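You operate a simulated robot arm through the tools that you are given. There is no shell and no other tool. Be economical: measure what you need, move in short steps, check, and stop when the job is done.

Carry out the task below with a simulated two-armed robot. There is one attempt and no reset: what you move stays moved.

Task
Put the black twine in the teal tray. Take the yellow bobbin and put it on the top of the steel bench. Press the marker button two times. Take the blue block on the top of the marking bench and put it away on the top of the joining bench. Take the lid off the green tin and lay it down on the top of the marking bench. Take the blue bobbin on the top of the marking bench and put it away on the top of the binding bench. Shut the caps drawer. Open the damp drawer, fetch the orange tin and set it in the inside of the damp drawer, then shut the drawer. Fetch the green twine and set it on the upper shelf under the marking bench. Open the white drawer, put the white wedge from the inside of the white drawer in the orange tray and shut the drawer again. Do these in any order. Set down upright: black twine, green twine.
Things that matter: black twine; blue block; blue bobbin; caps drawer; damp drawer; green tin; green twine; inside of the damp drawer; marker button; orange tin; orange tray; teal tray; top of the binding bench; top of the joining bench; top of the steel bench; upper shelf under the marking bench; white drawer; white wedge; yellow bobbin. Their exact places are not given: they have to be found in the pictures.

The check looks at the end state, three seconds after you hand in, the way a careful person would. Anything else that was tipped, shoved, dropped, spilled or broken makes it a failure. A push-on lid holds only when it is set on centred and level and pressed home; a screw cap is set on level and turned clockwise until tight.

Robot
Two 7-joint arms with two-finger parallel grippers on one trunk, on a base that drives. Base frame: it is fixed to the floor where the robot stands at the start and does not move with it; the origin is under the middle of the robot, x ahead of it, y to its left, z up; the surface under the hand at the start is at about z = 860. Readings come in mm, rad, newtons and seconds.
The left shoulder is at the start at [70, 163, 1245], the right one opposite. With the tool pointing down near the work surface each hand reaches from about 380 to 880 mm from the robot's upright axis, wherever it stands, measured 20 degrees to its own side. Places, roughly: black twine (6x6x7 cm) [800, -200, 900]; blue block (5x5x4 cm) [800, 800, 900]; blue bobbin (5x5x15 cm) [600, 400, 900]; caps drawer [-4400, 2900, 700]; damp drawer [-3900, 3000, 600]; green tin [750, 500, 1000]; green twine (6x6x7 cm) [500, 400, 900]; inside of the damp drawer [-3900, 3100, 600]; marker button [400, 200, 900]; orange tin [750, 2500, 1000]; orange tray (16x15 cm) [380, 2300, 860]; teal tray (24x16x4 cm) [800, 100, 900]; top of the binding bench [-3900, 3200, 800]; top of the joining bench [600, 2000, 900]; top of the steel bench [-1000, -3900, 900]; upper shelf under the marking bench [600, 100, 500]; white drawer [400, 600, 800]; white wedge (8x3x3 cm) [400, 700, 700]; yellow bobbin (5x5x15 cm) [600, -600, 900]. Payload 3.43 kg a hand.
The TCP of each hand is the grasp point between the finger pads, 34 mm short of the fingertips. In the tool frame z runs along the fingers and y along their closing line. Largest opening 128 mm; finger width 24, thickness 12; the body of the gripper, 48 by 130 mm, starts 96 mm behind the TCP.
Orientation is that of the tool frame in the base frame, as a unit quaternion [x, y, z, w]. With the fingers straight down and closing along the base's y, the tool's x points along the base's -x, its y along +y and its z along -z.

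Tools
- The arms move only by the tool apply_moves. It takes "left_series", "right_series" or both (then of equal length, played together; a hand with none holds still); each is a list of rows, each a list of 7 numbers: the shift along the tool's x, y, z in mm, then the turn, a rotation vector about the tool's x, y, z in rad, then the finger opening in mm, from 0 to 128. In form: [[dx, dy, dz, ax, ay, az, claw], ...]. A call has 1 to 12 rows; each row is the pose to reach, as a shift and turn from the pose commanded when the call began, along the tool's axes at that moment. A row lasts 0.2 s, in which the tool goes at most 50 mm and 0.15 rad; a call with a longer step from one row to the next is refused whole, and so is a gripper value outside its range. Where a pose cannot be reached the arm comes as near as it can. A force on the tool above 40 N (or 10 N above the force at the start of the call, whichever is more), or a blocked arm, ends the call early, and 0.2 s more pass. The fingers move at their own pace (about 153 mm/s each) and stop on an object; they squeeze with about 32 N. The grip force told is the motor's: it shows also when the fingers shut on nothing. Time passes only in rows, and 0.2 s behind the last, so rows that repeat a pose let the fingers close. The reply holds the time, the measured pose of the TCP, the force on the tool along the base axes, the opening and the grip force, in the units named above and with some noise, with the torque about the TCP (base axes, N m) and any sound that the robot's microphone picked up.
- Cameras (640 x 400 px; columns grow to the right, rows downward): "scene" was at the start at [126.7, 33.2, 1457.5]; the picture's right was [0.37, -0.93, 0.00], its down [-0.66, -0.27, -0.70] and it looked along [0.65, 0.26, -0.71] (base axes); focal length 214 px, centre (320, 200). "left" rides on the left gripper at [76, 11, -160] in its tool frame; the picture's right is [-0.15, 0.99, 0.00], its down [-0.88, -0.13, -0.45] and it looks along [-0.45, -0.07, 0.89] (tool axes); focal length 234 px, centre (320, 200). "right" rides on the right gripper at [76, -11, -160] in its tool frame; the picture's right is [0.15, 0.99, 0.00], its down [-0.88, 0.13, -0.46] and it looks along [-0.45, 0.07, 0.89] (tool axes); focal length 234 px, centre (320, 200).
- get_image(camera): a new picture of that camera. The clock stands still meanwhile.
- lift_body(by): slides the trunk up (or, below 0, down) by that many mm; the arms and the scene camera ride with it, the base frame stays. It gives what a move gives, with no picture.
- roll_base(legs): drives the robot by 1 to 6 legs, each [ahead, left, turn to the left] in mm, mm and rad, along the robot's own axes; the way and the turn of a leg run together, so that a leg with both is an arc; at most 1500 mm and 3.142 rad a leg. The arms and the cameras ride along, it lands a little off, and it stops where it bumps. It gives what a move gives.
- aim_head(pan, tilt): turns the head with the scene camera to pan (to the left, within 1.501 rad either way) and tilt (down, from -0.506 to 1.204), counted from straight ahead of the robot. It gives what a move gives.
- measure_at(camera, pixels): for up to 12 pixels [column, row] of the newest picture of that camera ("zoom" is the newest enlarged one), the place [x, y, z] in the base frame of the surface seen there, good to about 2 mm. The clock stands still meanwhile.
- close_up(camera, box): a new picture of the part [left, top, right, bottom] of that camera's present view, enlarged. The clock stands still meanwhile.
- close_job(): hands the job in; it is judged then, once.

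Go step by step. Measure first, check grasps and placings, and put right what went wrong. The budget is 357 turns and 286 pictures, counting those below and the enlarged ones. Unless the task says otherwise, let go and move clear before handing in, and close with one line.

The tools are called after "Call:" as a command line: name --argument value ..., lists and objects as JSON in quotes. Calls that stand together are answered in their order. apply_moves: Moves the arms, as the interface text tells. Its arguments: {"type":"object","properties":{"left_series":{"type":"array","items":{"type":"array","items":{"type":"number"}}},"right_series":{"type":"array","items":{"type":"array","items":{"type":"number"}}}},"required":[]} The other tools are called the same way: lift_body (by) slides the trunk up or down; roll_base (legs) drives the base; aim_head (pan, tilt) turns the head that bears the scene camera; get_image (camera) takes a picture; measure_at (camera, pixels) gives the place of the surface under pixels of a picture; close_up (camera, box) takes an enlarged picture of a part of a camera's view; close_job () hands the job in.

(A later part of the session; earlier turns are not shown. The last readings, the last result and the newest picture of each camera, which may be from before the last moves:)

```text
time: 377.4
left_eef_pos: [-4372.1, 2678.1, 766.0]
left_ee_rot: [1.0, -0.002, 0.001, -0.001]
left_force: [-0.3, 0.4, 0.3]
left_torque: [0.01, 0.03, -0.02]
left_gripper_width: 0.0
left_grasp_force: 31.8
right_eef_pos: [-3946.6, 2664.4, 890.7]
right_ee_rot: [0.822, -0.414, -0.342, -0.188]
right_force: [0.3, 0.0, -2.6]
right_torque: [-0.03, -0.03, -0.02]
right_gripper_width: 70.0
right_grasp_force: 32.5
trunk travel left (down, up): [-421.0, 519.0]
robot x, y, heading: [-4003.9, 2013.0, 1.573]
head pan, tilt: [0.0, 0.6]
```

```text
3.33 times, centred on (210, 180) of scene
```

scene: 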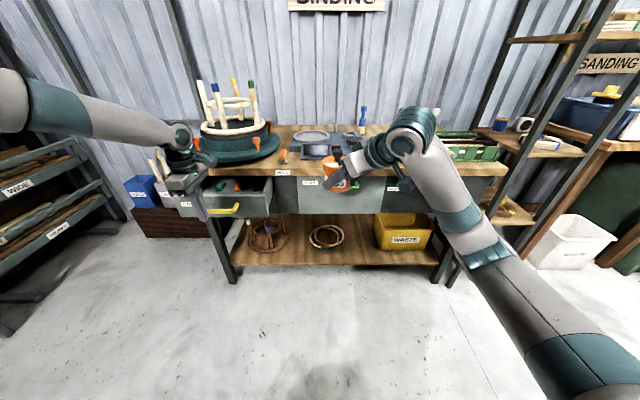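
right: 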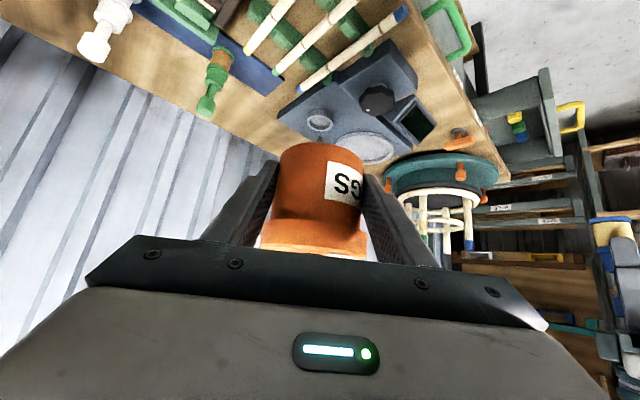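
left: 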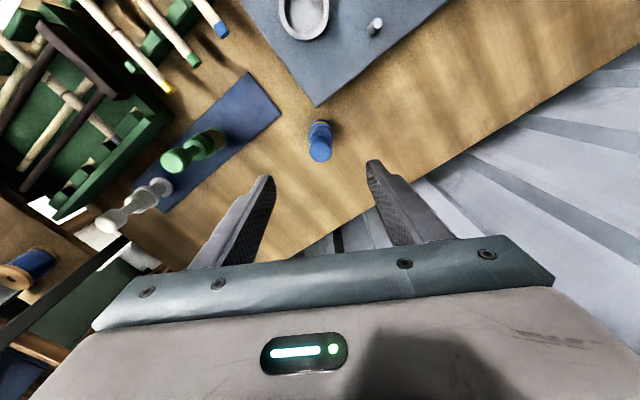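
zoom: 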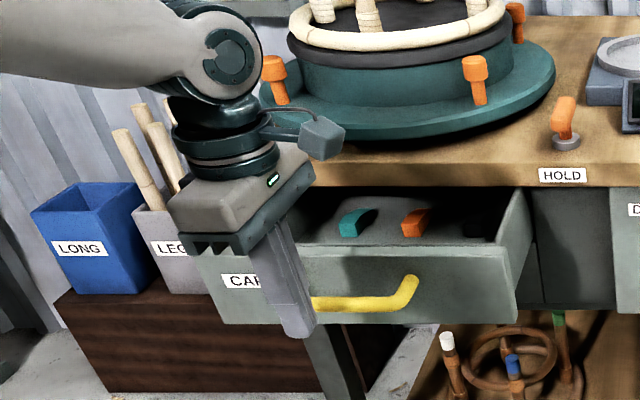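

Fingers are in front of the handle. Drive ahead 150 mm and check.

Call:
roll_base --legs '[[150, 0, 0]]'

Call:
close_up --camera "scene" --box '[100, 120, 340, 270]'

```text
time: 378.7
left_eef_pos: [-4372.3, 2827.9, 765.7]
left_ee_rot: [1.0, -0.002, 0.002, 0.0]
left_force: [0.4, 0.2, 0.4]
left_torque: [-0.03, 0.01, -0.01]
left_gripper_width: 0.0
left_grasp_force: 31.9
right_eef_pos: [-3948.2, 2814.5, 888.6]
right_ee_rot: [0.823, -0.413, -0.342, -0.186]
right_force: [-0.1, 0.4, -3.0]
right_torque: [-0.04, 0.0, 0.02]
right_gripper_width: 69.5
right_grasp_force: 31.8
trunk travel left (down, up): [-421.0, 519.0]
robot x, y, heading: [-4009.9, 2162.8, 1.572]
head pan, tilt: [0.0, 0.6]
```

```text
2.67 times, centred on (220, 195) of scene
```

zoom: 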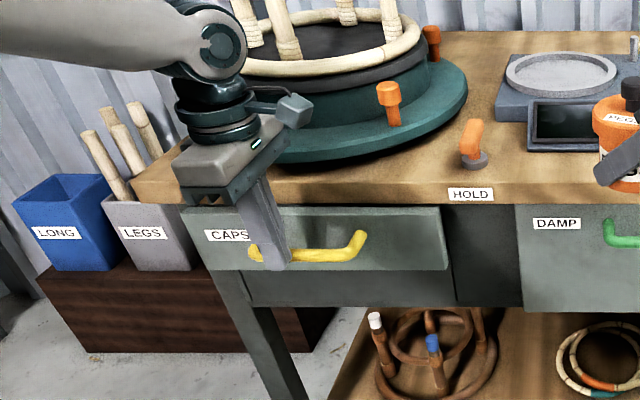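

Nearly shut. Finish with the arm in small pushes (tool -y).

Call:
apply_moves --left_series '[[0, -8, 0, 0, 0, 0, 0], [0, -16, 0, 0, 0, 0, 0], [0, -23, 0, 0, 0, 0, 0], [0, -29, 0, 0, 0, 0, 0], [0, -34, 0, 0, 0, 0, 0], [0, -38, 0, 0, 0, 0, 0]]'

Call:
close_up --camera "scene" --box '[100, 120, 340, 270]'

```text
time: 380.1
left_eef_pos: [-4371.3, 2860.2, 765.1]
left_ee_rot: [1.0, -0.002, 0.001, 0.003]
left_force: [4.8, -31.8, -1.4]
left_torque: [-1.1, -0.15, 0.19]
left_gripper_width: 0.0
left_grasp_force: 32.2
right_eef_pos: [-3946.0, 2811.6, 891.9]
right_ee_rot: [0.823, -0.412, -0.344, -0.188]
right_force: [0.3, -0.1, -3.5]
right_torque: [-0.04, 0.02, 0.0]
right_gripper_width: 69.3
right_grasp_force: 31.8
trunk travel left (down, up): [-421.0, 519.0]
robot x, y, heading: [-4005.6, 2160.5, 1.574]
head pan, tilt: [0.0, 0.6]
```

```text
2.67 times, centred on (220, 195) of scene
```

zoom: 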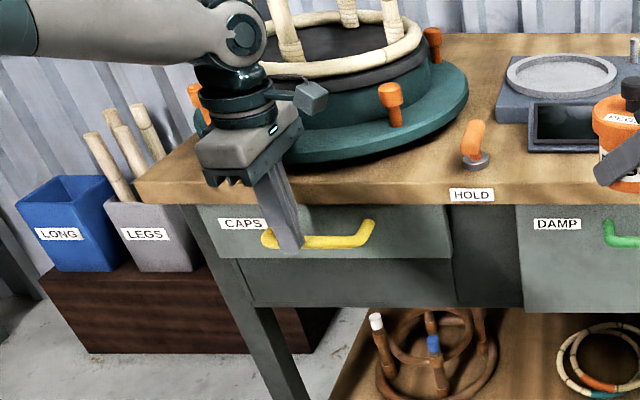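

Caps drawer shut (32 N stop). Retreat, raise the left hand, and move right to the damp drawer's handle.

Call:
apply_moves --left_series '[[0, 40, 0, 0, 0, 0, 0], [0, 60, -30, 0, 0, 0, 20], [0, 60, -75, 0, 0, 0, 28], [0, 60, -115, 0, 0, 0, 28]]'

Call:
roll_base --legs '[[0, -455, 0]]'

Call:
get_image --camera "left"

Call:
get_image --camera "scene"

```text
time: 381.1
left_eef_pos: [-4372.1, 2805.7, 881.6]
left_ee_rot: [1.0, -0.001, 0.001, -0.001]
left_force: [-0.2, -0.2, -0.4]
left_torque: [0.04, -0.01, 0.0]
left_gripper_width: 28.1
left_grasp_force: 0.0
right_eef_pos: [-3946.2, 2813.5, 891.6]
right_ee_rot: [0.822, -0.413, -0.343, -0.188]
right_force: [-0.8, 0.5, -2.3]
right_torque: [-0.04, -0.01, 0.04]
right_gripper_width: 69.5
right_grasp_force: 31.4
trunk travel left (down, up): [-421.0, 519.0]
robot x, y, heading: [-4006.5, 2165.4, 1.566]
head pan, tilt: [0.0, 0.6]
```

```text
time: 383.9
left_eef_pos: [-3917.2, 2806.4, 881.2]
left_ee_rot: [1.0, -0.003, 0.002, -0.001]
left_force: [-0.1, 0.3, 0.4]
left_torque: [0.0, 0.01, -0.04]
left_gripper_width: 27.9
left_grasp_force: 0.1
right_eef_pos: [-3492.5, 2813.7, 890.3]
right_ee_rot: [0.822, -0.413, -0.344, -0.186]
right_force: [0.9, 0.5, -1.9]
right_torque: [-0.05, 0.0, -0.01]
right_gripper_width: 69.5
right_grasp_force: 31.9
trunk travel left (down, up): [-421.0, 519.0]
robot x, y, heading: [-3551.5, 2163.7, 1.567]
head pan, tilt: [0.0, 0.6]
```

```text
100 pictures are left
```

left: 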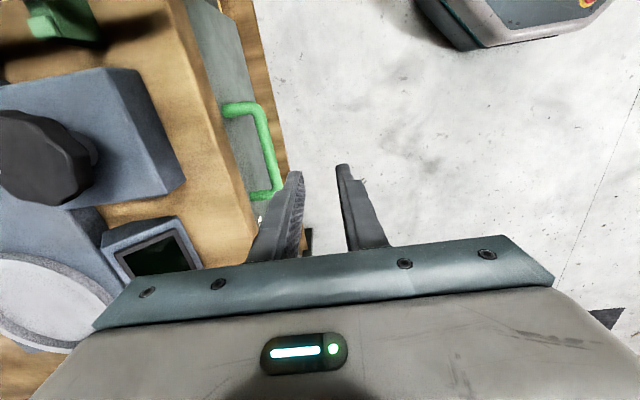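

```text
99 pictures are left
```

scene: 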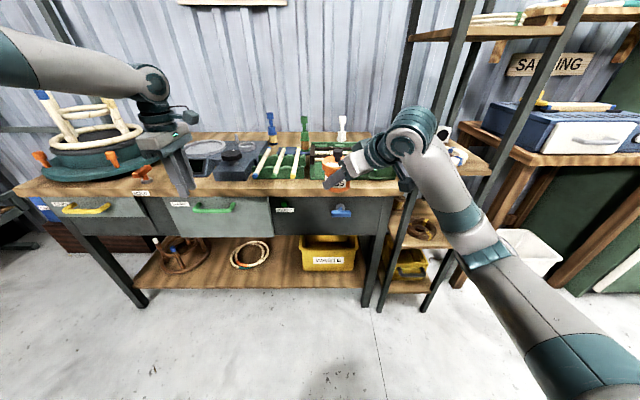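

Measure the bar and bench edge in the left picture.

Call:
measure_at --camera "left" --pixels '[[265, 140], [260, 140], [270, 150], [264, 175], [245, 107], [213, 120], [222, 160], [240, 180], [275, 180]]'

Call:
close_up --camera "left" --box '[180, 80, 340, 220]'

```text
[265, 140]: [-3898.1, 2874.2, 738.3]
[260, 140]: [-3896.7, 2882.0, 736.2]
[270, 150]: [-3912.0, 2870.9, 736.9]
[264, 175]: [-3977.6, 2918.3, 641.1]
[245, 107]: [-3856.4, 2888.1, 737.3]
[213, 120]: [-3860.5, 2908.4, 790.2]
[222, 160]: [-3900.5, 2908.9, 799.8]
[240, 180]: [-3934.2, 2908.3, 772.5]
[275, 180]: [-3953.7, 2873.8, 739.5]
```

```text
2.86 times, centred on (260, 150) of left
```

zoom: 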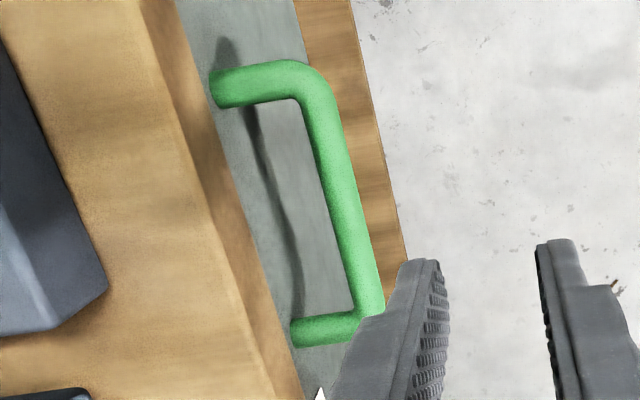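

Bar centre y≈2876, z≈731; bench edge 2908. Move over it and descend to z 752, then grip.

Call:
apply_moves --left_series '[[0, -35, 0, 0, 0, 0, 28], [0, -69, 0, 0, 0, 0, 28], [0, -69, 45, 0, 0, 0, 28], [0, -69, 85, 0, 0, 0, 28], [0, -69, 115, 0, 0, 0, 28], [0, -69, 129, 0, 0, 0, 28]]'

Call:
get_image --camera "left"

```text
time: 385.2
left_eef_pos: [-3918.1, 2875.6, 751.2]
left_ee_rot: [1.0, -0.004, 0.002, -0.001]
left_force: [-0.3, -0.6, -0.7]
left_torque: [0.0, 0.03, 0.01]
left_gripper_width: 27.9
left_grasp_force: 0.0
right_eef_pos: [-3492.0, 2813.2, 890.4]
right_ee_rot: [0.823, -0.413, -0.343, -0.187]
right_force: [-0.3, -1.0, -2.6]
right_torque: [-0.05, -0.04, -0.01]
right_gripper_width: 69.4
right_grasp_force: 31.8
trunk travel left (down, up): [-421.0, 519.0]
robot x, y, heading: [-3550.8, 2159.8, 1.568]
head pan, tilt: [0.0, 0.6]
```

```text
97 pictures are left
```

left: 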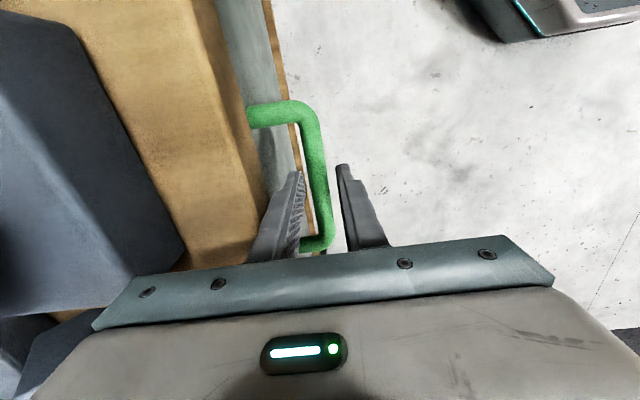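

Straddling the bar. Grip and pull with the arm toward -y (tool +y), then see.

Call:
apply_moves --left_series '[[0, 0, 0, 0, 0, 0, 8], [0, 0, 0, 0, 0, 0, 5], [0, 15, 0, 0, 0, 0, 5], [0, 35, 0, 0, 0, 0, 5], [0, 55, 0, 0, 0, 0, 5], [0, 80, 0, 0, 0, 0, 5], [0, 100, 0, 0, 0, 0, 5]]'

Call:
get_image --camera "scene"

```text
time: 386.9
left_eef_pos: [-3916.6, 2774.9, 751.3]
left_ee_rot: [1.0, -0.004, 0.002, 0.0]
left_force: [10.9, -1.5, -7.7]
left_torque: [0.01, -0.47, 1.03]
left_gripper_width: 15.8
left_grasp_force: 44.8
right_eef_pos: [-3491.8, 2814.1, 889.6]
right_ee_rot: [0.822, -0.414, -0.344, -0.187]
right_force: [0.8, -0.3, -1.8]
right_torque: [-0.05, -0.03, -0.04]
right_gripper_width: 69.7
right_grasp_force: 31.5
trunk travel left (down, up): [-421.0, 519.0]
robot x, y, heading: [-3555.4, 2161.5, 1.566]
head pan, tilt: [0.0, 0.6]
```

```text
96 pictures are left
```

scene: 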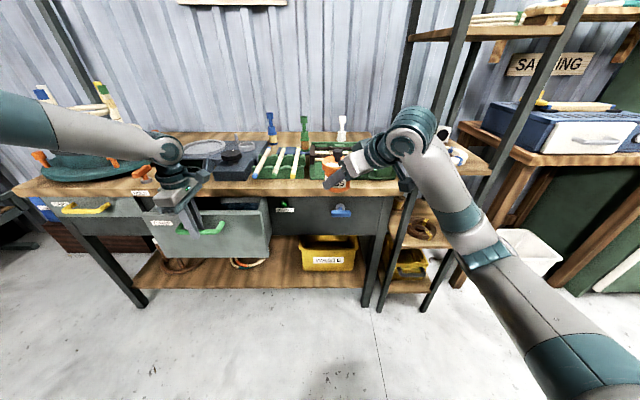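

Opened 100 mm. Pull further by driving the base back 150 mm.

Call:
roll_base --legs '[[-150, 0, 0]]'

Call:
get_image --camera "scene"

```text
time: 388.2
left_eef_pos: [-3915.9, 2646.7, 752.1]
left_ee_rot: [1.0, -0.003, 0.005, -0.007]
left_force: [0.8, -0.7, 2.4]
left_torque: [0.02, 0.17, 1.15]
left_gripper_width: 15.5
left_grasp_force: 45.1
right_eef_pos: [-3492.5, 2680.9, 890.0]
right_ee_rot: [0.822, -0.413, -0.343, -0.187]
right_force: [0.0, -0.3, -3.2]
right_torque: [-0.03, -0.01, -0.04]
right_gripper_width: 69.6
right_grasp_force: 31.6
trunk travel left (down, up): [-421.0, 519.0]
robot x, y, heading: [-3551.9, 2029.7, 1.566]
head pan, tilt: [0.0, 0.6]
stopped in leg 1: the force on the tool passed its limit at 67 N (the readings are from after the stop); the commanded pose is now the measured one
```

```text
95 pictures are left
```

scene: 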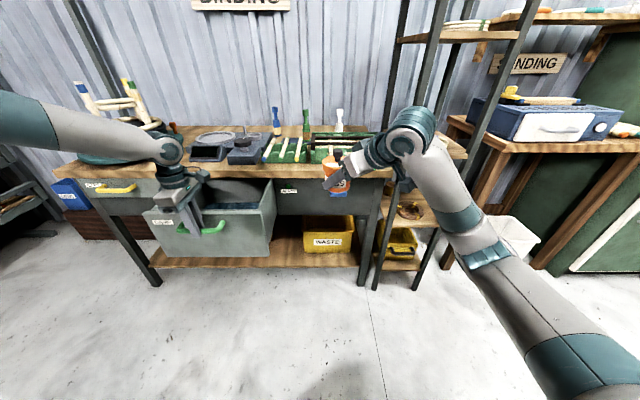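

The drawer is fully open (229 mm). Release the handle, raise the left hand, and look inside.

Call:
apply_moves --left_series '[[0, 0, 0, 0, 0, 0, 30], [0, 0, 0, 0, 0, 0, 32], [0, 0, -35, 0, 0, 0, 32], [0, 0, -80, 0, 0, 0, 32], [0, 0, -125, 0, 0, 0, 60], [0, 0, -170, 0, 0, 0, 60], [0, 0, -215, 0, 0, 0, 60]]'

Call:
get_image --camera "left"

Call:
get_image --camera "scene"

```text
time: 389.8
left_eef_pos: [-3916.5, 2643.8, 967.1]
left_ee_rot: [1.0, -0.003, 0.003, -0.007]
left_force: [-0.2, -0.8, -0.6]
left_torque: [0.01, -0.01, 0.02]
left_gripper_width: 59.7
left_grasp_force: 0.1
right_eef_pos: [-3490.1, 2682.2, 890.5]
right_ee_rot: [0.822, -0.414, -0.343, -0.188]
right_force: [0.7, 0.4, -2.4]
right_torque: [-0.01, -0.05, -0.01]
right_gripper_width: 69.5
right_grasp_force: 32.0
trunk travel left (down, up): [-421.0, 519.0]
robot x, y, heading: [-3550.6, 2028.1, 1.567]
head pan, tilt: [0.0, 0.6]
```

```text
94 pictures are left
```

left: 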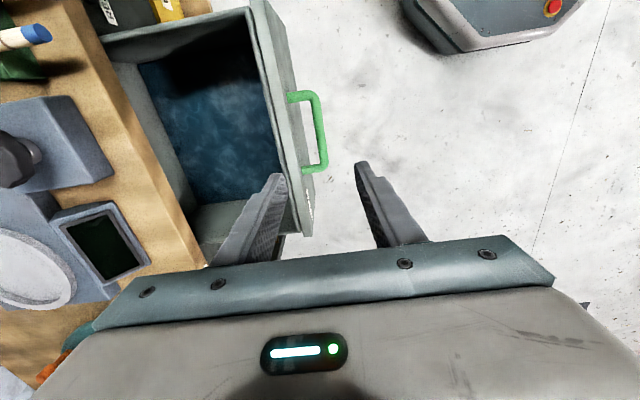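

```text
93 pictures are left
```

scene: 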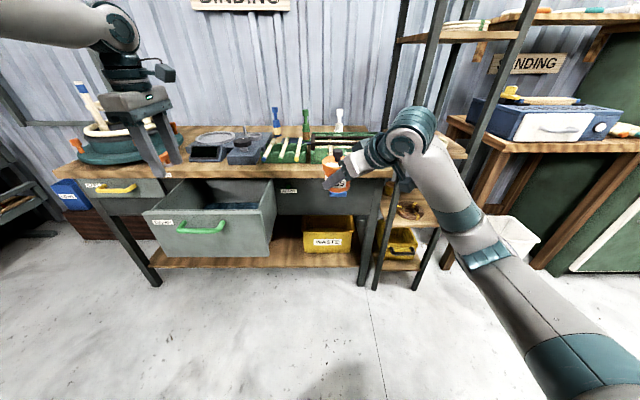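

Measure the drawer interior from the left camera.

Call:
measure_at --camera "left" --pixels '[[210, 120], [230, 170], [180, 100], [255, 120], [262, 80], [250, 15], [278, 130], [215, 215], [130, 50], [240, 60], [190, 160], [287, 110]]'

Call:
close_up --camera "left" --box '[80, 0, 340, 260]'

```text
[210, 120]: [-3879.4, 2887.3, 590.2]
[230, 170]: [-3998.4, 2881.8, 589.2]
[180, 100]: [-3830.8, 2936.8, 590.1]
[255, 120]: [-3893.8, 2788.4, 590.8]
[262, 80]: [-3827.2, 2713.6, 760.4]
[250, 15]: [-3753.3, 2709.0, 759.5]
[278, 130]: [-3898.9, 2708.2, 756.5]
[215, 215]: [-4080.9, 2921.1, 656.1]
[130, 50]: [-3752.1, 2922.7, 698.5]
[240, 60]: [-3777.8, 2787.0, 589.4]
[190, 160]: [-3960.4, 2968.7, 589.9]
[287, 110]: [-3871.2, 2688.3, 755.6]
```

```text
1.54 times, centred on (210, 130) of left
```

zoom: 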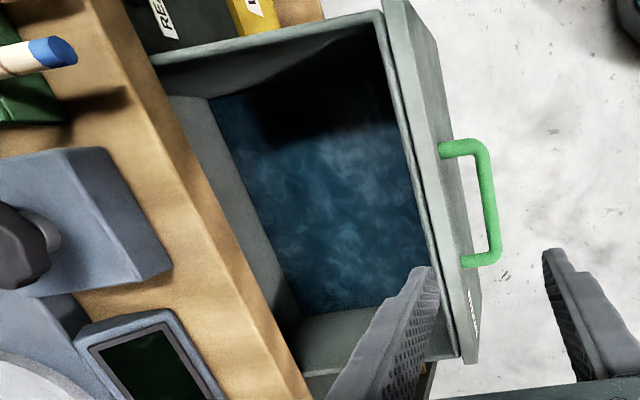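

The drawer is deep (floor z 590, walls to 760). I'll lower the tin with the hand pointing along -x inside the drawer's length. That means the robot faces -x from the drawer's right side. Back up, raise the trunk 150, and turn left 90°.

Call:
lift_body --by 150

Call:
roll_base --legs '[[-120, 0, 0], [0, 0, 0.79], [0, 0, 0.785]]'

Call:
apply_moves --right_series '[[0, 0, 0, 0.073, 0.002, 0.07, 50], [0, 0, 0, 0.146, 0.005, 0.14, 50], [0, 0, 0, 0.219, 0.007, 0.21, 50], [0, 0, 0, 0.292, 0.01, 0.28, 50], [0, 0, 0, 0.365, 0.012, 0.35, 50], [0, 0, 0, 0.438, 0.015, 0.42, 50]]'

Call:
get_image --camera "right"

```text
time: 391.5
left_eef_pos: [-3918.9, 2645.0, 1115.9]
left_ee_rot: [1.0, -0.004, 0.004, -0.006]
left_force: [-0.4, 0.2, -0.3]
left_torque: [0.01, -0.04, -0.01]
left_gripper_width: 60.0
left_grasp_force: 0.1
right_eef_pos: [-3492.0, 2681.1, 1040.4]
right_ee_rot: [0.822, -0.414, -0.343, -0.187]
right_force: [-0.1, -1.0, -3.2]
right_torque: [-0.04, -0.06, 0.0]
right_gripper_width: 69.6
right_grasp_force: 31.3
trunk travel left (down, up): [-571.0, 369.0]
robot x, y, heading: [-3554.0, 2029.7, 1.575]
head pan, tilt: [0.0, 0.6]
```

```text
time: 396.9
left_eef_pos: [-4168.0, 1544.2, 1115.7]
left_ee_rot: [0.709, 0.705, -0.003, -0.006]
left_force: [0.2, -0.3, -0.1]
left_torque: [0.02, -0.01, 0.0]
left_gripper_width: 59.9
left_grasp_force: 0.1
right_eef_pos: [-4205.6, 1970.4, 1040.5]
right_ee_rot: [0.874, 0.289, -0.375, 0.11]
right_force: [-0.2, 0.3, -2.5]
right_torque: [0.05, -0.06, 0.01]
right_gripper_width: 69.4
right_grasp_force: 31.6
trunk travel left (down, up): [-571.0, 369.0]
robot x, y, heading: [-3552.9, 1912.3, 3.134]
head pan, tilt: [0.0, 0.6]
```

```text
time: 398.3
left_eef_pos: [-4167.2, 1544.8, 1115.8]
left_ee_rot: [0.709, 0.705, -0.002, -0.007]
left_force: [-0.4, -0.2, -0.6]
left_torque: [0.0, 0.02, 0.02]
left_gripper_width: 59.9
left_grasp_force: 0.0
right_eef_pos: [-4204.6, 1971.1, 1040.7]
right_ee_rot: [0.92, 0.013, -0.392, -0.009]
right_force: [0.4, 0.7, -2.2]
right_torque: [0.04, -0.04, 0.01]
right_gripper_width: 69.7
right_grasp_force: 32.0
trunk travel left (down, up): [-571.0, 369.0]
robot x, y, heading: [-3556.3, 1908.1, 3.14]
head pan, tilt: [0.0, 0.6]
```

```text
91 pictures are left
```

right: 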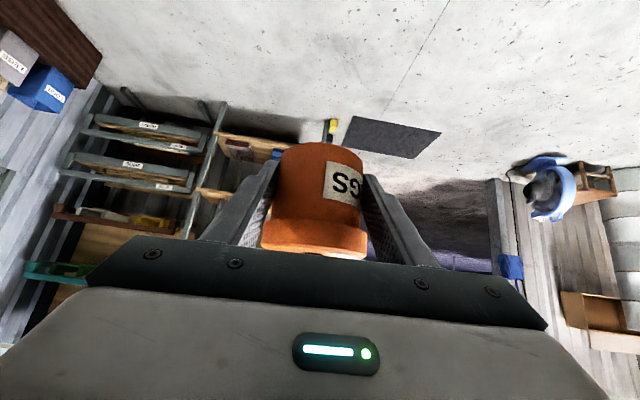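

The hand now points along -x. Move it 170 mm to the robot's right, then drive to the drawer's right side.

Call:
apply_moves --right_series '[[0, -28, 0, 0, 0, 0, 50], [0, -57, 0, 0, 0, 0, 50], [0, -85, 0, 0, 0, 0, 50], [0, -113, 0, 0, 0, 0, 50], [0, -142, 0, 0, 0, 0, 50], [0, -170, 0, 0, 0, 0, 50]]'

Call:
roll_base --legs '[[-205, 0, 0], [0, -500, 0]]'

Call:
aim_head --pan -0.5 --tilt 0.6

Call:
get_image --camera "scene"

```text
time: 399.7
left_eef_pos: [-4167.1, 1546.5, 1116.7]
left_ee_rot: [0.709, 0.705, -0.003, -0.006]
left_force: [0.7, 0.2, 0.5]
left_torque: [-0.05, 0.01, -0.01]
left_gripper_width: 60.1
left_grasp_force: 0.1
right_eef_pos: [-4209.4, 2143.3, 1045.0]
right_ee_rot: [0.92, 0.016, -0.391, -0.006]
right_force: [0.2, 0.7, -1.9]
right_torque: [-0.03, -0.03, 0.0]
right_gripper_width: 69.4
right_grasp_force: 32.1
trunk travel left (down, up): [-571.0, 369.0]
robot x, y, heading: [-3556.7, 1907.6, 3.139]
head pan, tilt: [0.0, 0.6]
```

```text
time: 403.9
left_eef_pos: [-3962.6, 2045.8, 1116.3]
left_ee_rot: [0.711, 0.703, -0.002, -0.007]
left_force: [-0.4, -0.8, -0.1]
left_torque: [0.0, -0.03, 0.0]
left_gripper_width: 60.1
left_grasp_force: 0.0
right_eef_pos: [-4002.5, 2643.5, 1045.3]
right_ee_rot: [0.92, 0.012, -0.391, -0.01]
right_force: [1.0, -0.3, -3.0]
right_torque: [-0.01, -0.04, 0.04]
right_gripper_width: 69.4
right_grasp_force: 32.5
trunk travel left (down, up): [-571.0, 369.0]
robot x, y, heading: [-3346.6, 2408.1, 3.135]
head pan, tilt: [0.0, 0.6]
```

```text
time: 404.8
left_eef_pos: [-3961.5, 2045.8, 1115.9]
left_ee_rot: [0.711, 0.704, -0.002, -0.007]
left_force: [-0.4, 0.0, 0.1]
left_torque: [-0.03, 0.01, -0.01]
left_gripper_width: 59.7
left_grasp_force: 0.0
right_eef_pos: [-4001.9, 2643.0, 1045.5]
right_ee_rot: [0.92, 0.013, -0.391, -0.009]
right_force: [0.7, 0.0, -1.5]
right_torque: [0.0, -0.06, -0.02]
right_gripper_width: 69.7
right_grasp_force: 31.8
trunk travel left (down, up): [-571.0, 369.0]
robot x, y, heading: [-3345.8, 2408.9, 3.134]
head pan, tilt: [-0.499, 0.6]
```

```text
90 pictures are left
```

scene: 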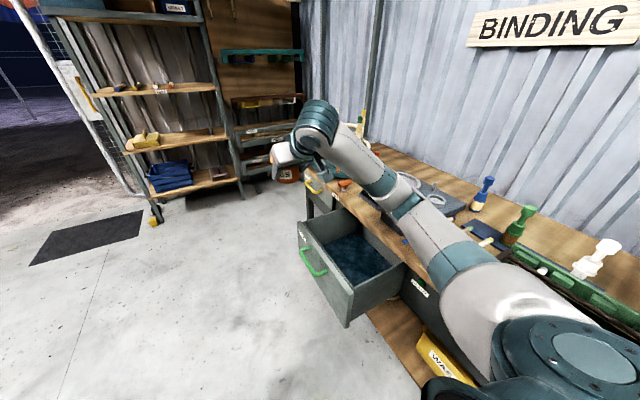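

Check arm heights over the bench items.

Call:
measure_at --camera "scene" --pixels '[[405, 195], [440, 230], [480, 260], [360, 155], [440, 285], [320, 115], [350, 250], [370, 310], [308, 235], [395, 265]]'

```text
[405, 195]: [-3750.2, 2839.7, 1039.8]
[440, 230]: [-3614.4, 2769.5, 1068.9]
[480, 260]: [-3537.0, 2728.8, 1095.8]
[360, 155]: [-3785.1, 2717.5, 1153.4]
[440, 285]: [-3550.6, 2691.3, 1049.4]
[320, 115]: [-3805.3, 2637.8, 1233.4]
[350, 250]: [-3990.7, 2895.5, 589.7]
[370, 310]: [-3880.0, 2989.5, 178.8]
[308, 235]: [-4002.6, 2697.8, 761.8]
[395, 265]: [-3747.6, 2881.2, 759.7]
```

Over the bench the elbow would come too low. Better: approach from the left with heading ≈0.6 and the hand pointing +x, so the elbow hangs over open floor. Raise the left hand, back away, and reorient.

Call:
roll_base --legs '[[0, 420, 0]]'

Call:
apply_moves --right_series '[[0, 0, 0, 0.072, 0, 0.069, 50], [0, 0, 0, 0.144, 0, 0.139, 50], [0, 0, 0, 0.217, 0, 0.208, 50], [0, 0, 0, 0.289, 0, 0.277, 50], [0, 0, 0, 0.361, 0, 0.347, 50], [0, 0, 0, 0.433, 0, 0.416, 50]]' --left_series '[[0, 0, -35, 0, 0, 0, 60], [0, 0, -70, 0, 0, 0, 60], [0, 0, -105, 0, 0, 0, 60], [0, 0, -140, 0, 0, 0, 60], [0, 0, -175, 0, 0, 0, 60], [0, 0, -205, 0, 0, 0, 60]]'

Call:
roll_base --legs '[[0, 0, -0.85], [0, 0, -0.85], [0, 0, -0.834], [-835, 572, 0]]'

Call:
get_image --camera "scene"

```text
time: 407.4
left_eef_pos: [-3966.3, 1625.8, 1117.0]
left_ee_rot: [0.712, 0.703, -0.002, -0.007]
left_force: [-0.1, -0.3, -0.2]
left_torque: [-0.01, 0.0, 0.03]
left_gripper_width: 59.8
left_grasp_force: 0.1
right_eef_pos: [-4004.5, 2222.2, 1044.7]
right_ee_rot: [0.92, 0.01, -0.391, -0.01]
right_force: [0.4, 0.0, -2.5]
right_torque: [0.0, -0.02, -0.01]
right_gripper_width: 69.6
right_grasp_force: 32.5
trunk travel left (down, up): [-571.0, 369.0]
robot x, y, heading: [-3349.4, 1989.6, 3.14]
head pan, tilt: [-0.499, 0.6]
```

```text
time: 408.8
left_eef_pos: [-3949.5, 1620.3, 1308.6]
left_ee_rot: [0.712, 0.702, -0.004, -0.009]
left_force: [0.5, 0.1, 0.1]
left_torque: [0.0, 0.03, -0.01]
left_gripper_width: 60.2
left_grasp_force: 0.1
left hand out of reach, approached as far as the arm can: row 6
right_eef_pos: [-4002.2, 2220.9, 1046.3]
right_ee_rot: [0.879, -0.262, -0.379, -0.126]
right_force: [0.2, -0.1, -3.3]
right_torque: [-0.02, -0.03, 0.0]
right_gripper_width: 69.5
right_grasp_force: 31.6
trunk travel left (down, up): [-571.0, 369.0]
robot x, y, heading: [-3349.7, 1988.3, 3.128]
head pan, tilt: [-0.499, 0.6]
```

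```text
time: 420.7
left_eef_pos: [-4065.4, 2653.0, 1306.3]
left_ee_rot: [0.879, -0.477, 0.007, -0.005]
left_force: [0.4, 0.4, -0.2]
left_torque: [-0.01, -0.01, -0.03]
left_gripper_width: 60.3
left_grasp_force: 0.0
right_eef_pos: [-3688.0, 2183.7, 1044.3]
right_ee_rot: [-0.006, 0.917, -0.01, 0.398]
right_force: [0.3, -0.5, -2.7]
right_torque: [-0.02, 0.04, -0.03]
right_gripper_width: 69.8
right_grasp_force: 31.5
trunk travel left (down, up): [-571.0, 369.0]
robot x, y, heading: [-4360.0, 2015.5, 0.581]
head pan, tilt: [-0.499, 0.6]
```

```text
89 pictures are left
```

scene: 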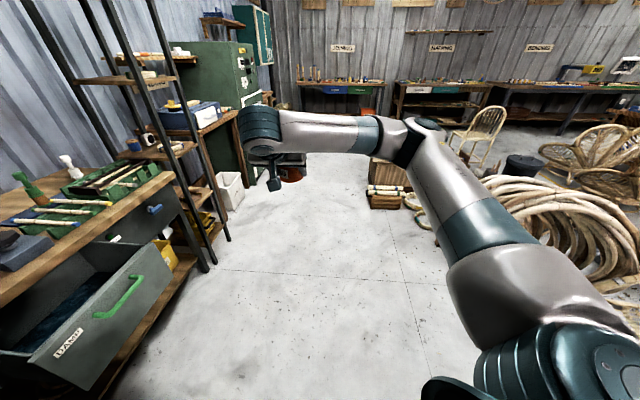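

Now shift the right hand inward, then drive toward the drawer.

Call:
apply_moves --right_series '[[12, 20, -14, 0, 0, 0, 50], [24, 41, -27, 0, 0, 0, 50], [36, 61, -41, 0, 0, 0, 50], [49, 82, -55, 0, 0, 0, 50], [61, 102, -69, 0, 0, 0, 50], [73, 123, -82, 0, 0, 0, 50], [85, 143, -96, 0, 0, 0, 50], [97, 163, -110, 0, 0, 0, 50]]'

Call:
roll_base --legs '[[255, 389, 0]]'

Call:
get_image --camera "right"

Call:
aim_head --pan 0.1 --tilt 0.75

Call:
get_image --camera "scene"

```text
time: 422.5
left_eef_pos: [-4067.2, 2654.4, 1304.9]
left_ee_rot: [0.879, -0.476, 0.007, -0.005]
left_force: [-0.6, -0.2, -0.3]
left_torque: [0.0, 0.02, 0.0]
left_gripper_width: 60.2
left_grasp_force: 0.1
right_eef_pos: [-3835.7, 2347.5, 1044.6]
right_ee_rot: [-0.006, 0.917, -0.01, 0.398]
right_force: [-0.3, 1.2, -2.3]
right_torque: [-0.02, 0.03, -0.04]
right_gripper_width: 69.6
right_grasp_force: 32.5
trunk travel left (down, up): [-571.0, 369.0]
robot x, y, heading: [-4363.4, 2016.3, 0.578]
head pan, tilt: [-0.499, 0.6]
```

```text
time: 425.2
left_eef_pos: [-4063.6, 3117.1, 1306.6]
left_ee_rot: [0.879, -0.477, 0.007, -0.005]
left_force: [1.2, -0.2, 0.3]
left_torque: [-0.02, 0.01, -0.02]
left_gripper_width: 59.8
left_grasp_force: 0.1
right_eef_pos: [-3832.2, 2809.7, 1045.7]
right_ee_rot: [-0.005, 0.917, -0.01, 0.399]
right_force: [0.5, -0.1, -3.4]
right_torque: [-0.04, 0.06, 0.02]
right_gripper_width: 69.8
right_grasp_force: 31.7
trunk travel left (down, up): [-571.0, 369.0]
robot x, y, heading: [-4361.4, 2479.3, 0.582]
head pan, tilt: [-0.499, 0.6]
```

```text
88 pictures are left
```

right: 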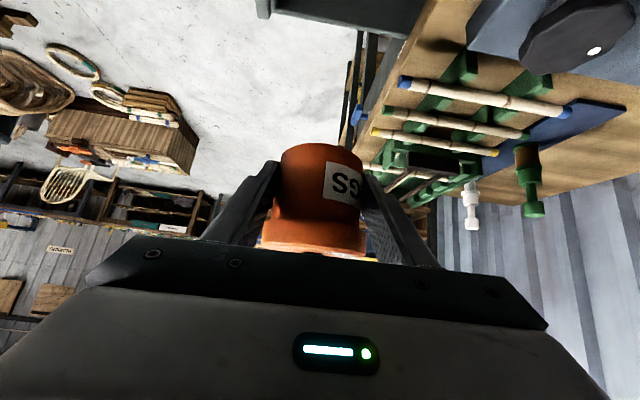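

```text
time: 426.2
left_eef_pos: [-4064.1, 3116.5, 1307.0]
left_ee_rot: [0.879, -0.477, 0.007, -0.006]
left_force: [0.0, 0.0, 0.7]
left_torque: [0.0, -0.01, 0.02]
left_gripper_width: 60.2
left_grasp_force: 0.1
right_eef_pos: [-3833.1, 2809.2, 1045.2]
right_ee_rot: [-0.005, 0.917, -0.011, 0.398]
right_force: [-1.0, 0.9, -2.0]
right_torque: [0.02, 0.09, 0.01]
right_gripper_width: 69.7
right_grasp_force: 31.5
trunk travel left (down, up): [-571.0, 369.0]
robot x, y, heading: [-4360.7, 2480.4, 0.58]
head pan, tilt: [0.099, 0.75]
```

```text
87 pictures are left
```

scene: 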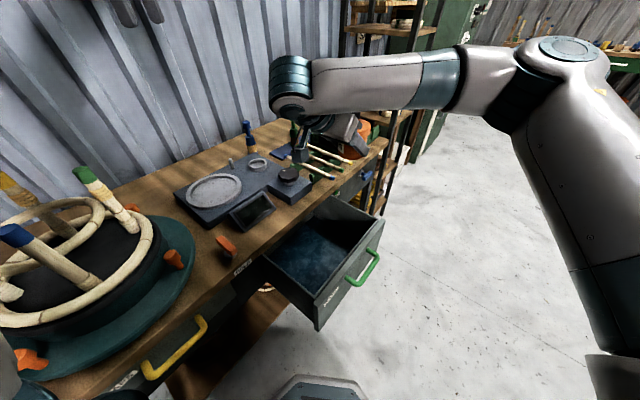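

Elbow is over open floor. Re-measure the drawer's rim and floor from here.

Call:
measure_at --camera "scene" --pixels '[[380, 222], [345, 200], [360, 240], [318, 300], [265, 262], [310, 250], [330, 225], [355, 215], [290, 240], [300, 280]]'

```text
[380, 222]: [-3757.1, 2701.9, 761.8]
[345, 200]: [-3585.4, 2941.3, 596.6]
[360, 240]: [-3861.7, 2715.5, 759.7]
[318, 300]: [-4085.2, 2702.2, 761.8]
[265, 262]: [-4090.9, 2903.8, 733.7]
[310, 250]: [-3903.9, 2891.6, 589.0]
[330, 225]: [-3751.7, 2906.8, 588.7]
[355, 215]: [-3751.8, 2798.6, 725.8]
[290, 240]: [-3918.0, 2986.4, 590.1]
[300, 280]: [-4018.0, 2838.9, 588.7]
```

Drawer opening: x -4088…-3752, y 2716…2908. The hand is centred. Lower the trunk 200 mm first.

Call:
lift_body --by -200

Call:
get_image --camera "scene"

Call:
get_image --camera "right"

```text
time: 428.4
left_eef_pos: [-4062.5, 3111.7, 1109.6]
left_ee_rot: [0.878, -0.478, 0.006, -0.007]
left_force: [0.2, 0.1, 0.5]
left_torque: [0.03, -0.03, 0.02]
left_gripper_width: 60.1
left_grasp_force: 0.2
right_eef_pos: [-3832.7, 2806.2, 846.9]
right_ee_rot: [-0.004, 0.917, -0.009, 0.398]
right_force: [0.7, 0.0, -3.1]
right_torque: [0.0, 0.09, -0.02]
right_gripper_width: 69.5
right_grasp_force: 32.1
trunk travel left (down, up): [-371.0, 569.0]
robot x, y, heading: [-4359.0, 2478.6, 0.578]
head pan, tilt: [0.099, 0.75]
```

```text
86 pictures are left
```

scene: 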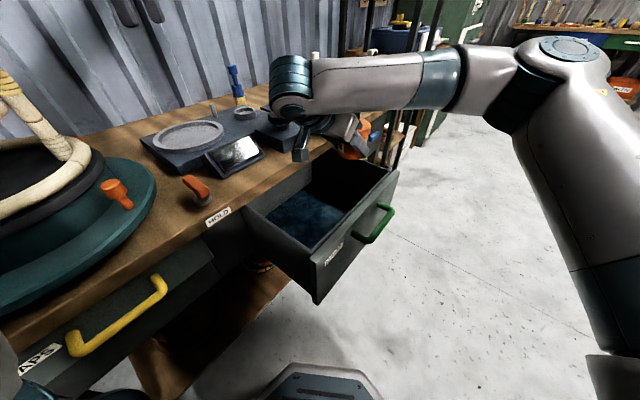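

```text
85 pictures are left
```

right: 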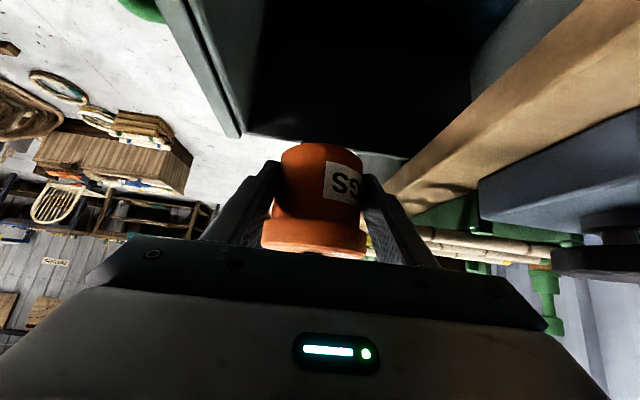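

Aligned. Lower 150 mm with the arm.

Call:
apply_moves --right_series '[[22, 1, 20, 0, 0, 0, 50], [44, 1, 41, 0, 0, 0, 50], [66, 2, 61, 0, 0, 0, 50], [88, 3, 82, 0, 0, 0, 50], [109.5, 3.5, 102, 0, 0, 0, 50]]'

Call:
get_image --camera "right"

Call:
get_image --camera "scene"

```text
time: 429.6
left_eef_pos: [-4063.7, 3112.7, 1109.9]
left_ee_rot: [0.879, -0.477, 0.006, -0.008]
left_force: [0.4, 0.4, -0.6]
left_torque: [0.01, 0.02, 0.01]
left_gripper_width: 60.0
left_grasp_force: 0.0
right_eef_pos: [-3833.9, 2807.0, 696.7]
right_ee_rot: [-0.005, 0.917, -0.008, 0.399]
right_force: [-0.2, -0.5, -1.8]
right_torque: [0.02, 0.06, 0.02]
right_gripper_width: 69.6
right_grasp_force: 32.3
trunk travel left (down, up): [-371.0, 569.0]
robot x, y, heading: [-4365.7, 2479.8, 0.582]
head pan, tilt: [0.099, 0.75]
```

```text
84 pictures are left
```

right: 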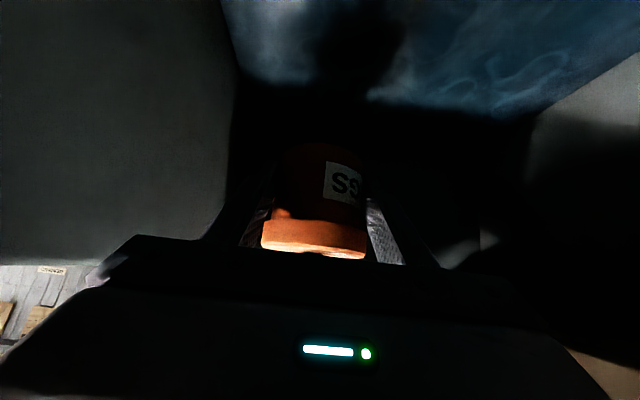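

```text
83 pictures are left
```

scene: 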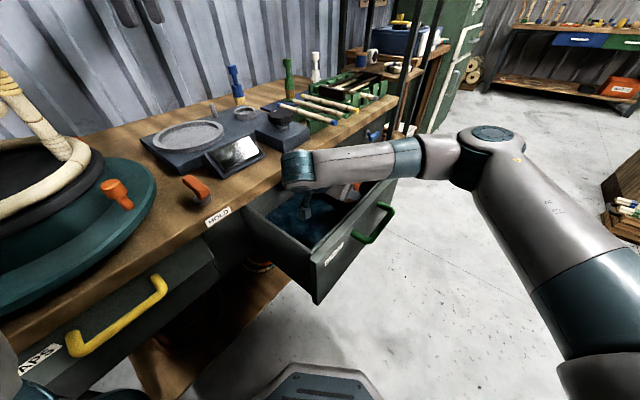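

The forearm crosses above the front panel; check its height.

Call:
measure_at --camera "scene" --pixels '[[340, 165], [370, 160], [400, 155], [375, 178], [300, 170], [430, 165], [385, 185], [350, 180]]'

Call:
close_up --camera "scene" --box '[230, 120, 470, 270]'

```text
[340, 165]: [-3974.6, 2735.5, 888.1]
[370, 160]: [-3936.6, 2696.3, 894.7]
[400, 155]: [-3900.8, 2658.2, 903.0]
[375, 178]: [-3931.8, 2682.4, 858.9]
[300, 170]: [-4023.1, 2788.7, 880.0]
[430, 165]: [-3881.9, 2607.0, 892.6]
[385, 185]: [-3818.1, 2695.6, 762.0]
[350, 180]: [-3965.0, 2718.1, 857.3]
```

```text
2.67 times, centred on (350, 195) of scene
```

zoom: 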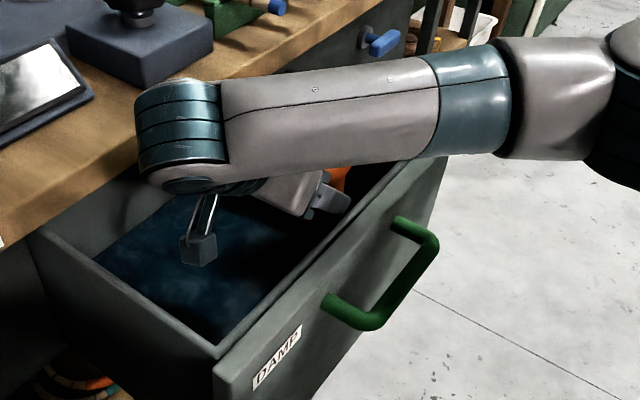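

Only ~60 mm clearance remains and I still need 72 mm. Raise the trunk 250 and reach down with the arm, so the forearm slopes up steeply.

Call:
lift_body --by 250

Call:
apply_moves --right_series '[[22, 1, 20, 0, 0, 0, 50], [44, 1, 41, 0, 0, 0, 50], [66, 2, 61, 0, 0, 0, 50], [88, 3, 82, 0, 0, 0, 50], [110, 3.5, 102, 0, 0, 0, 50], [131, 4, 123, 0, 0, 0, 50], [153, 5, 143, 0, 0, 0, 50], [175, 5.5, 164, 0, 0, 0, 50]]'

Call:
get_image --camera "scene"

Call:
close_up --camera "scene" --box '[230, 120, 470, 270]'

```text
time: 432.2
left_eef_pos: [-4064.9, 3117.5, 1355.5]
left_ee_rot: [0.879, -0.477, 0.006, -0.005]
left_force: [0.8, -1.1, -0.4]
left_torque: [-0.02, 0.0, -0.02]
left_gripper_width: 60.2
left_grasp_force: 0.1
right_eef_pos: [-3834.5, 2809.3, 945.1]
right_ee_rot: [-0.005, 0.917, -0.01, 0.398]
right_force: [-0.4, -0.1, -2.4]
right_torque: [-0.04, 0.07, 0.01]
right_gripper_width: 69.0
right_grasp_force: 31.4
trunk travel left (down, up): [-621.0, 319.0]
robot x, y, heading: [-4360.9, 2481.8, 0.581]
head pan, tilt: [0.099, 0.75]
```

```text
time: 434.0
left_eef_pos: [-4062.3, 3117.3, 1356.4]
left_ee_rot: [0.878, -0.478, 0.007, -0.005]
left_force: [-0.3, -0.4, -0.3]
left_torque: [0.0, 0.01, 0.02]
left_gripper_width: 60.3
left_grasp_force: 0.0
right_eef_pos: [-3832.5, 2809.3, 704.6]
right_ee_rot: [-0.005, 0.917, -0.011, 0.399]
right_force: [0.0, -0.1, -1.7]
right_torque: [-0.01, 0.07, -0.01]
right_gripper_width: 69.3
right_grasp_force: 31.7
trunk travel left (down, up): [-621.0, 319.0]
robot x, y, heading: [-4362.0, 2479.2, 0.58]
head pan, tilt: [0.099, 0.75]
```

```text
81 pictures are left
```

scene: 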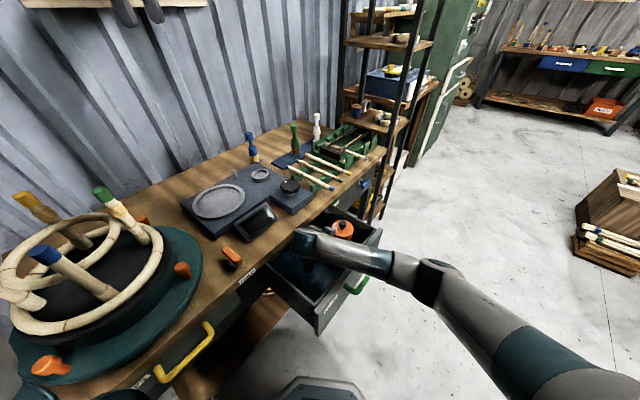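

```text
2.67 times, centred on (350, 195) of scene
```

zoom: 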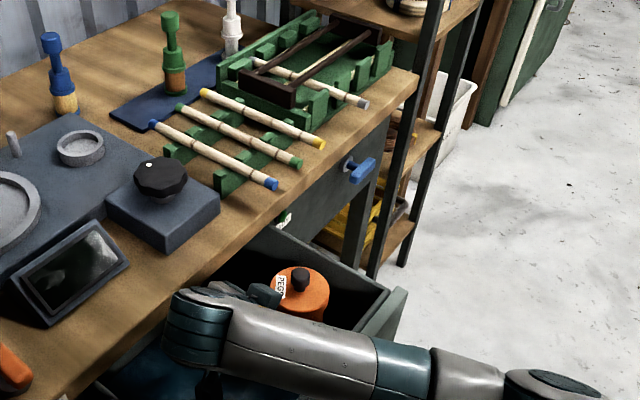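

Call:
measure_at --camera "zoom" --pixels '[[200, 310], [260, 325], [330, 345], [400, 360], [460, 365], [540, 380], [300, 270], [370, 310]]'

Call:
measure_at --camera "scene" --pixels '[[365, 255], [340, 250], [385, 275]]'

```text
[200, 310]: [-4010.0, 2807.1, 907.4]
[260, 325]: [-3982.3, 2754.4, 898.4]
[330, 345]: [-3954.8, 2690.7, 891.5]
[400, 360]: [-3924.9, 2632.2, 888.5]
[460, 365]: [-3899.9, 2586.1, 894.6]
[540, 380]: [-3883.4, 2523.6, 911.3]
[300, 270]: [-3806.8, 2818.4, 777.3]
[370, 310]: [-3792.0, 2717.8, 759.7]
```

```text
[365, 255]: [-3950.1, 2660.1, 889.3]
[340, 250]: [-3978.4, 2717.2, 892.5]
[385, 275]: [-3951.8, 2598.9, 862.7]
```

The elbow sags to forearm height. I'll raise the tin out, back the base off ~120 mm, then extend the arm straighter (so the forearm slopes upward).

Call:
apply_moves --right_series '[[-22, -1, -20, 0, 0, 0, 50], [-44, -1, -41, 0, 0, 0, 50], [-66, -2, -61, 0, 0, 0, 50], [-88, -3, -82, 0, 0, 0, 50], [-110, -3.5, -102, 0, 0, 0, 50]]'

Call:
roll_base --legs '[[-102, -64, 0]]'

Call:
apply_moves --right_series '[[-9, 28, 9, 0, 0, 0, 50], [-18, 55, 18, 0, 0, 0, 50], [-27, 83, 27, 0, 0, 0, 50], [-36, 110, 35, 0, 0, 0, 50]]'

```text
time: 435.2
left_eef_pos: [-4063.6, 3116.9, 1357.0]
left_ee_rot: [0.879, -0.477, 0.007, -0.005]
left_force: [0.6, 0.2, 0.5]
left_torque: [-0.06, 0.01, -0.02]
left_gripper_width: 59.9
left_grasp_force: 0.2
right_eef_pos: [-3825.7, 2799.2, 851.4]
right_ee_rot: [-0.004, 0.915, -0.022, 0.403]
right_force: [-0.5, 0.2, -3.0]
right_torque: [-0.01, 0.08, -0.03]
right_gripper_width: 69.4
right_grasp_force: 32.2
trunk travel left (down, up): [-621.0, 319.0]
robot x, y, heading: [-4358.4, 2479.0, 0.579]
head pan, tilt: [0.099, 0.75]
```

```text
time: 436.4
left_eef_pos: [-4113.5, 3008.9, 1356.1]
left_ee_rot: [0.879, -0.477, 0.007, -0.005]
left_force: [0.1, 0.5, -0.1]
left_torque: [0.0, 0.01, 0.01]
left_gripper_width: 60.0
left_grasp_force: 0.1
right_eef_pos: [-3875.3, 2692.7, 854.4]
right_ee_rot: [-0.003, 0.915, -0.019, 0.403]
right_force: [-0.2, 0.8, -2.5]
right_torque: [0.01, 0.04, 0.0]
right_gripper_width: 69.4
right_grasp_force: 31.7
trunk travel left (down, up): [-621.0, 319.0]
robot x, y, heading: [-4410.2, 2372.9, 0.584]
head pan, tilt: [0.099, 0.75]
```

```text
time: 437.6
left_eef_pos: [-4114.5, 3007.4, 1357.2]
left_ee_rot: [0.879, -0.477, 0.007, -0.006]
left_force: [-0.2, 0.8, 0.2]
left_torque: [0.04, 0.01, -0.02]
left_gripper_width: 60.1
left_grasp_force: 0.0
right_eef_pos: [-3776.1, 2758.0, 835.5]
right_ee_rot: [0.013, 0.905, -0.058, 0.422]
right_force: [0.3, -0.1, -3.4]
right_torque: [0.02, 0.05, -0.02]
right_gripper_width: 69.7
right_grasp_force: 31.9
trunk travel left (down, up): [-621.0, 319.0]
robot x, y, heading: [-4413.6, 2372.1, 0.584]
head pan, tilt: [0.099, 0.75]
stopped in row 4 (right hand): the arm was blocked; the commanded pose is now the measured one
```

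The arm was blocked. Look.

Call:
get_image --camera "scene"

Call:
close_up --camera "scene" --box '[230, 140, 470, 290]'

```text
79 pictures are left
```

scene: 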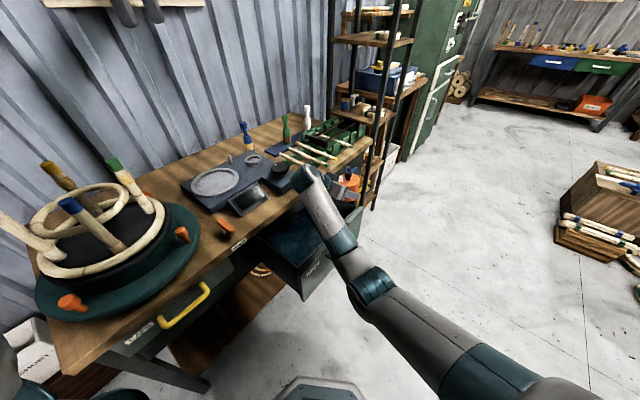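

```text
2.67 times, centred on (350, 215) of scene
```

zoom: 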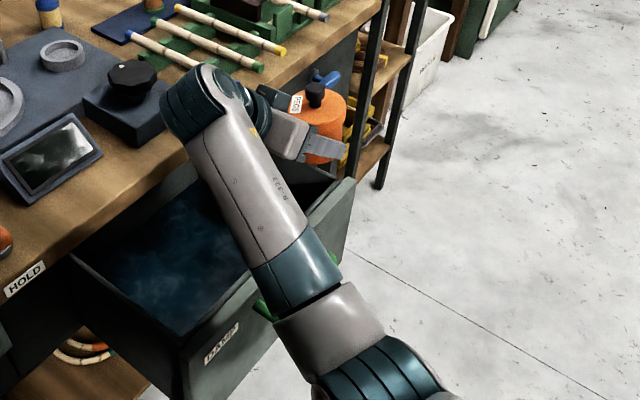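

Call:
measure_at --camera "zoom" --pixels '[[175, 110], [200, 85], [190, 125], [155, 100], [133, 75], [250, 210], [300, 260], [320, 100], [110, 110], [157, 125]]'

```text
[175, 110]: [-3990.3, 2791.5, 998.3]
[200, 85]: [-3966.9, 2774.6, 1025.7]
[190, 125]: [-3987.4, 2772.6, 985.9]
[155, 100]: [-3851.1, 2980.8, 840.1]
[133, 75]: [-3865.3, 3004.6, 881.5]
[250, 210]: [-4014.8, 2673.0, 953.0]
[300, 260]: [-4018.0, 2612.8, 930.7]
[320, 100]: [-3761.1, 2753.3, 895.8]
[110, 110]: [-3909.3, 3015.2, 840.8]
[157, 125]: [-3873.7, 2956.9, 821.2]
```

The block seems to be arm geometry, not contact (wrist z≈1000, away from the device). Raising the trunk ~110 mm with the base back where it was will straighten the arm and slope the forearm upward. Do that.

Call:
lift_body --by 110

Call:
roll_base --legs '[[102, 64, 0]]'

Call:
get_image --camera "right"

```text
time: 439.1
left_eef_pos: [-4113.9, 3009.6, 1466.5]
left_ee_rot: [0.879, -0.476, 0.006, -0.006]
left_force: [0.0, 0.7, -0.1]
left_torque: [0.01, 0.0, 0.02]
left_gripper_width: 59.8
left_grasp_force: 0.0
right_eef_pos: [-3775.6, 2758.8, 944.5]
right_ee_rot: [0.013, 0.905, -0.059, 0.422]
right_force: [0.1, 0.7, -1.9]
right_torque: [0.02, 0.06, -0.04]
right_gripper_width: 69.5
right_grasp_force: 31.9
trunk travel left (down, up): [-731.0, 209.0]
robot x, y, heading: [-4410.7, 2371.8, 0.578]
head pan, tilt: [0.099, 0.75]
```

```text
time: 440.3
left_eef_pos: [-4064.9, 3116.6, 1466.8]
left_ee_rot: [0.879, -0.476, 0.007, -0.005]
left_force: [0.2, 0.6, -0.5]
left_torque: [0.0, 0.01, 0.02]
left_gripper_width: 60.0
left_grasp_force: 0.0
right_eef_pos: [-3726.5, 2868.6, 945.1]
right_ee_rot: [0.012, 0.904, -0.058, 0.423]
right_force: [0.7, 0.0, -2.7]
right_torque: [0.02, 0.04, 0.02]
right_gripper_width: 69.5
right_grasp_force: 31.8
trunk travel left (down, up): [-731.0, 209.0]
robot x, y, heading: [-4362.6, 2480.1, 0.583]
head pan, tilt: [0.099, 0.75]
```

```text
77 pictures are left
```

right: 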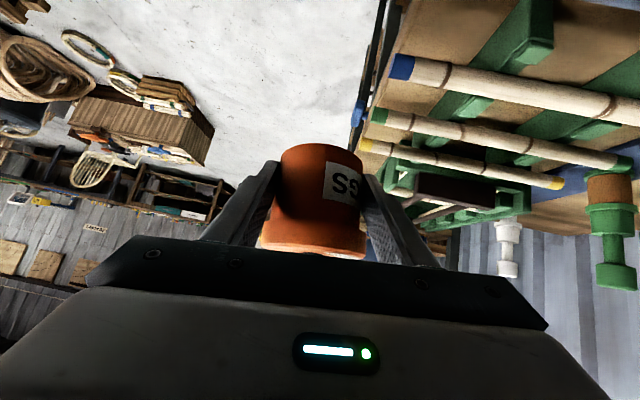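

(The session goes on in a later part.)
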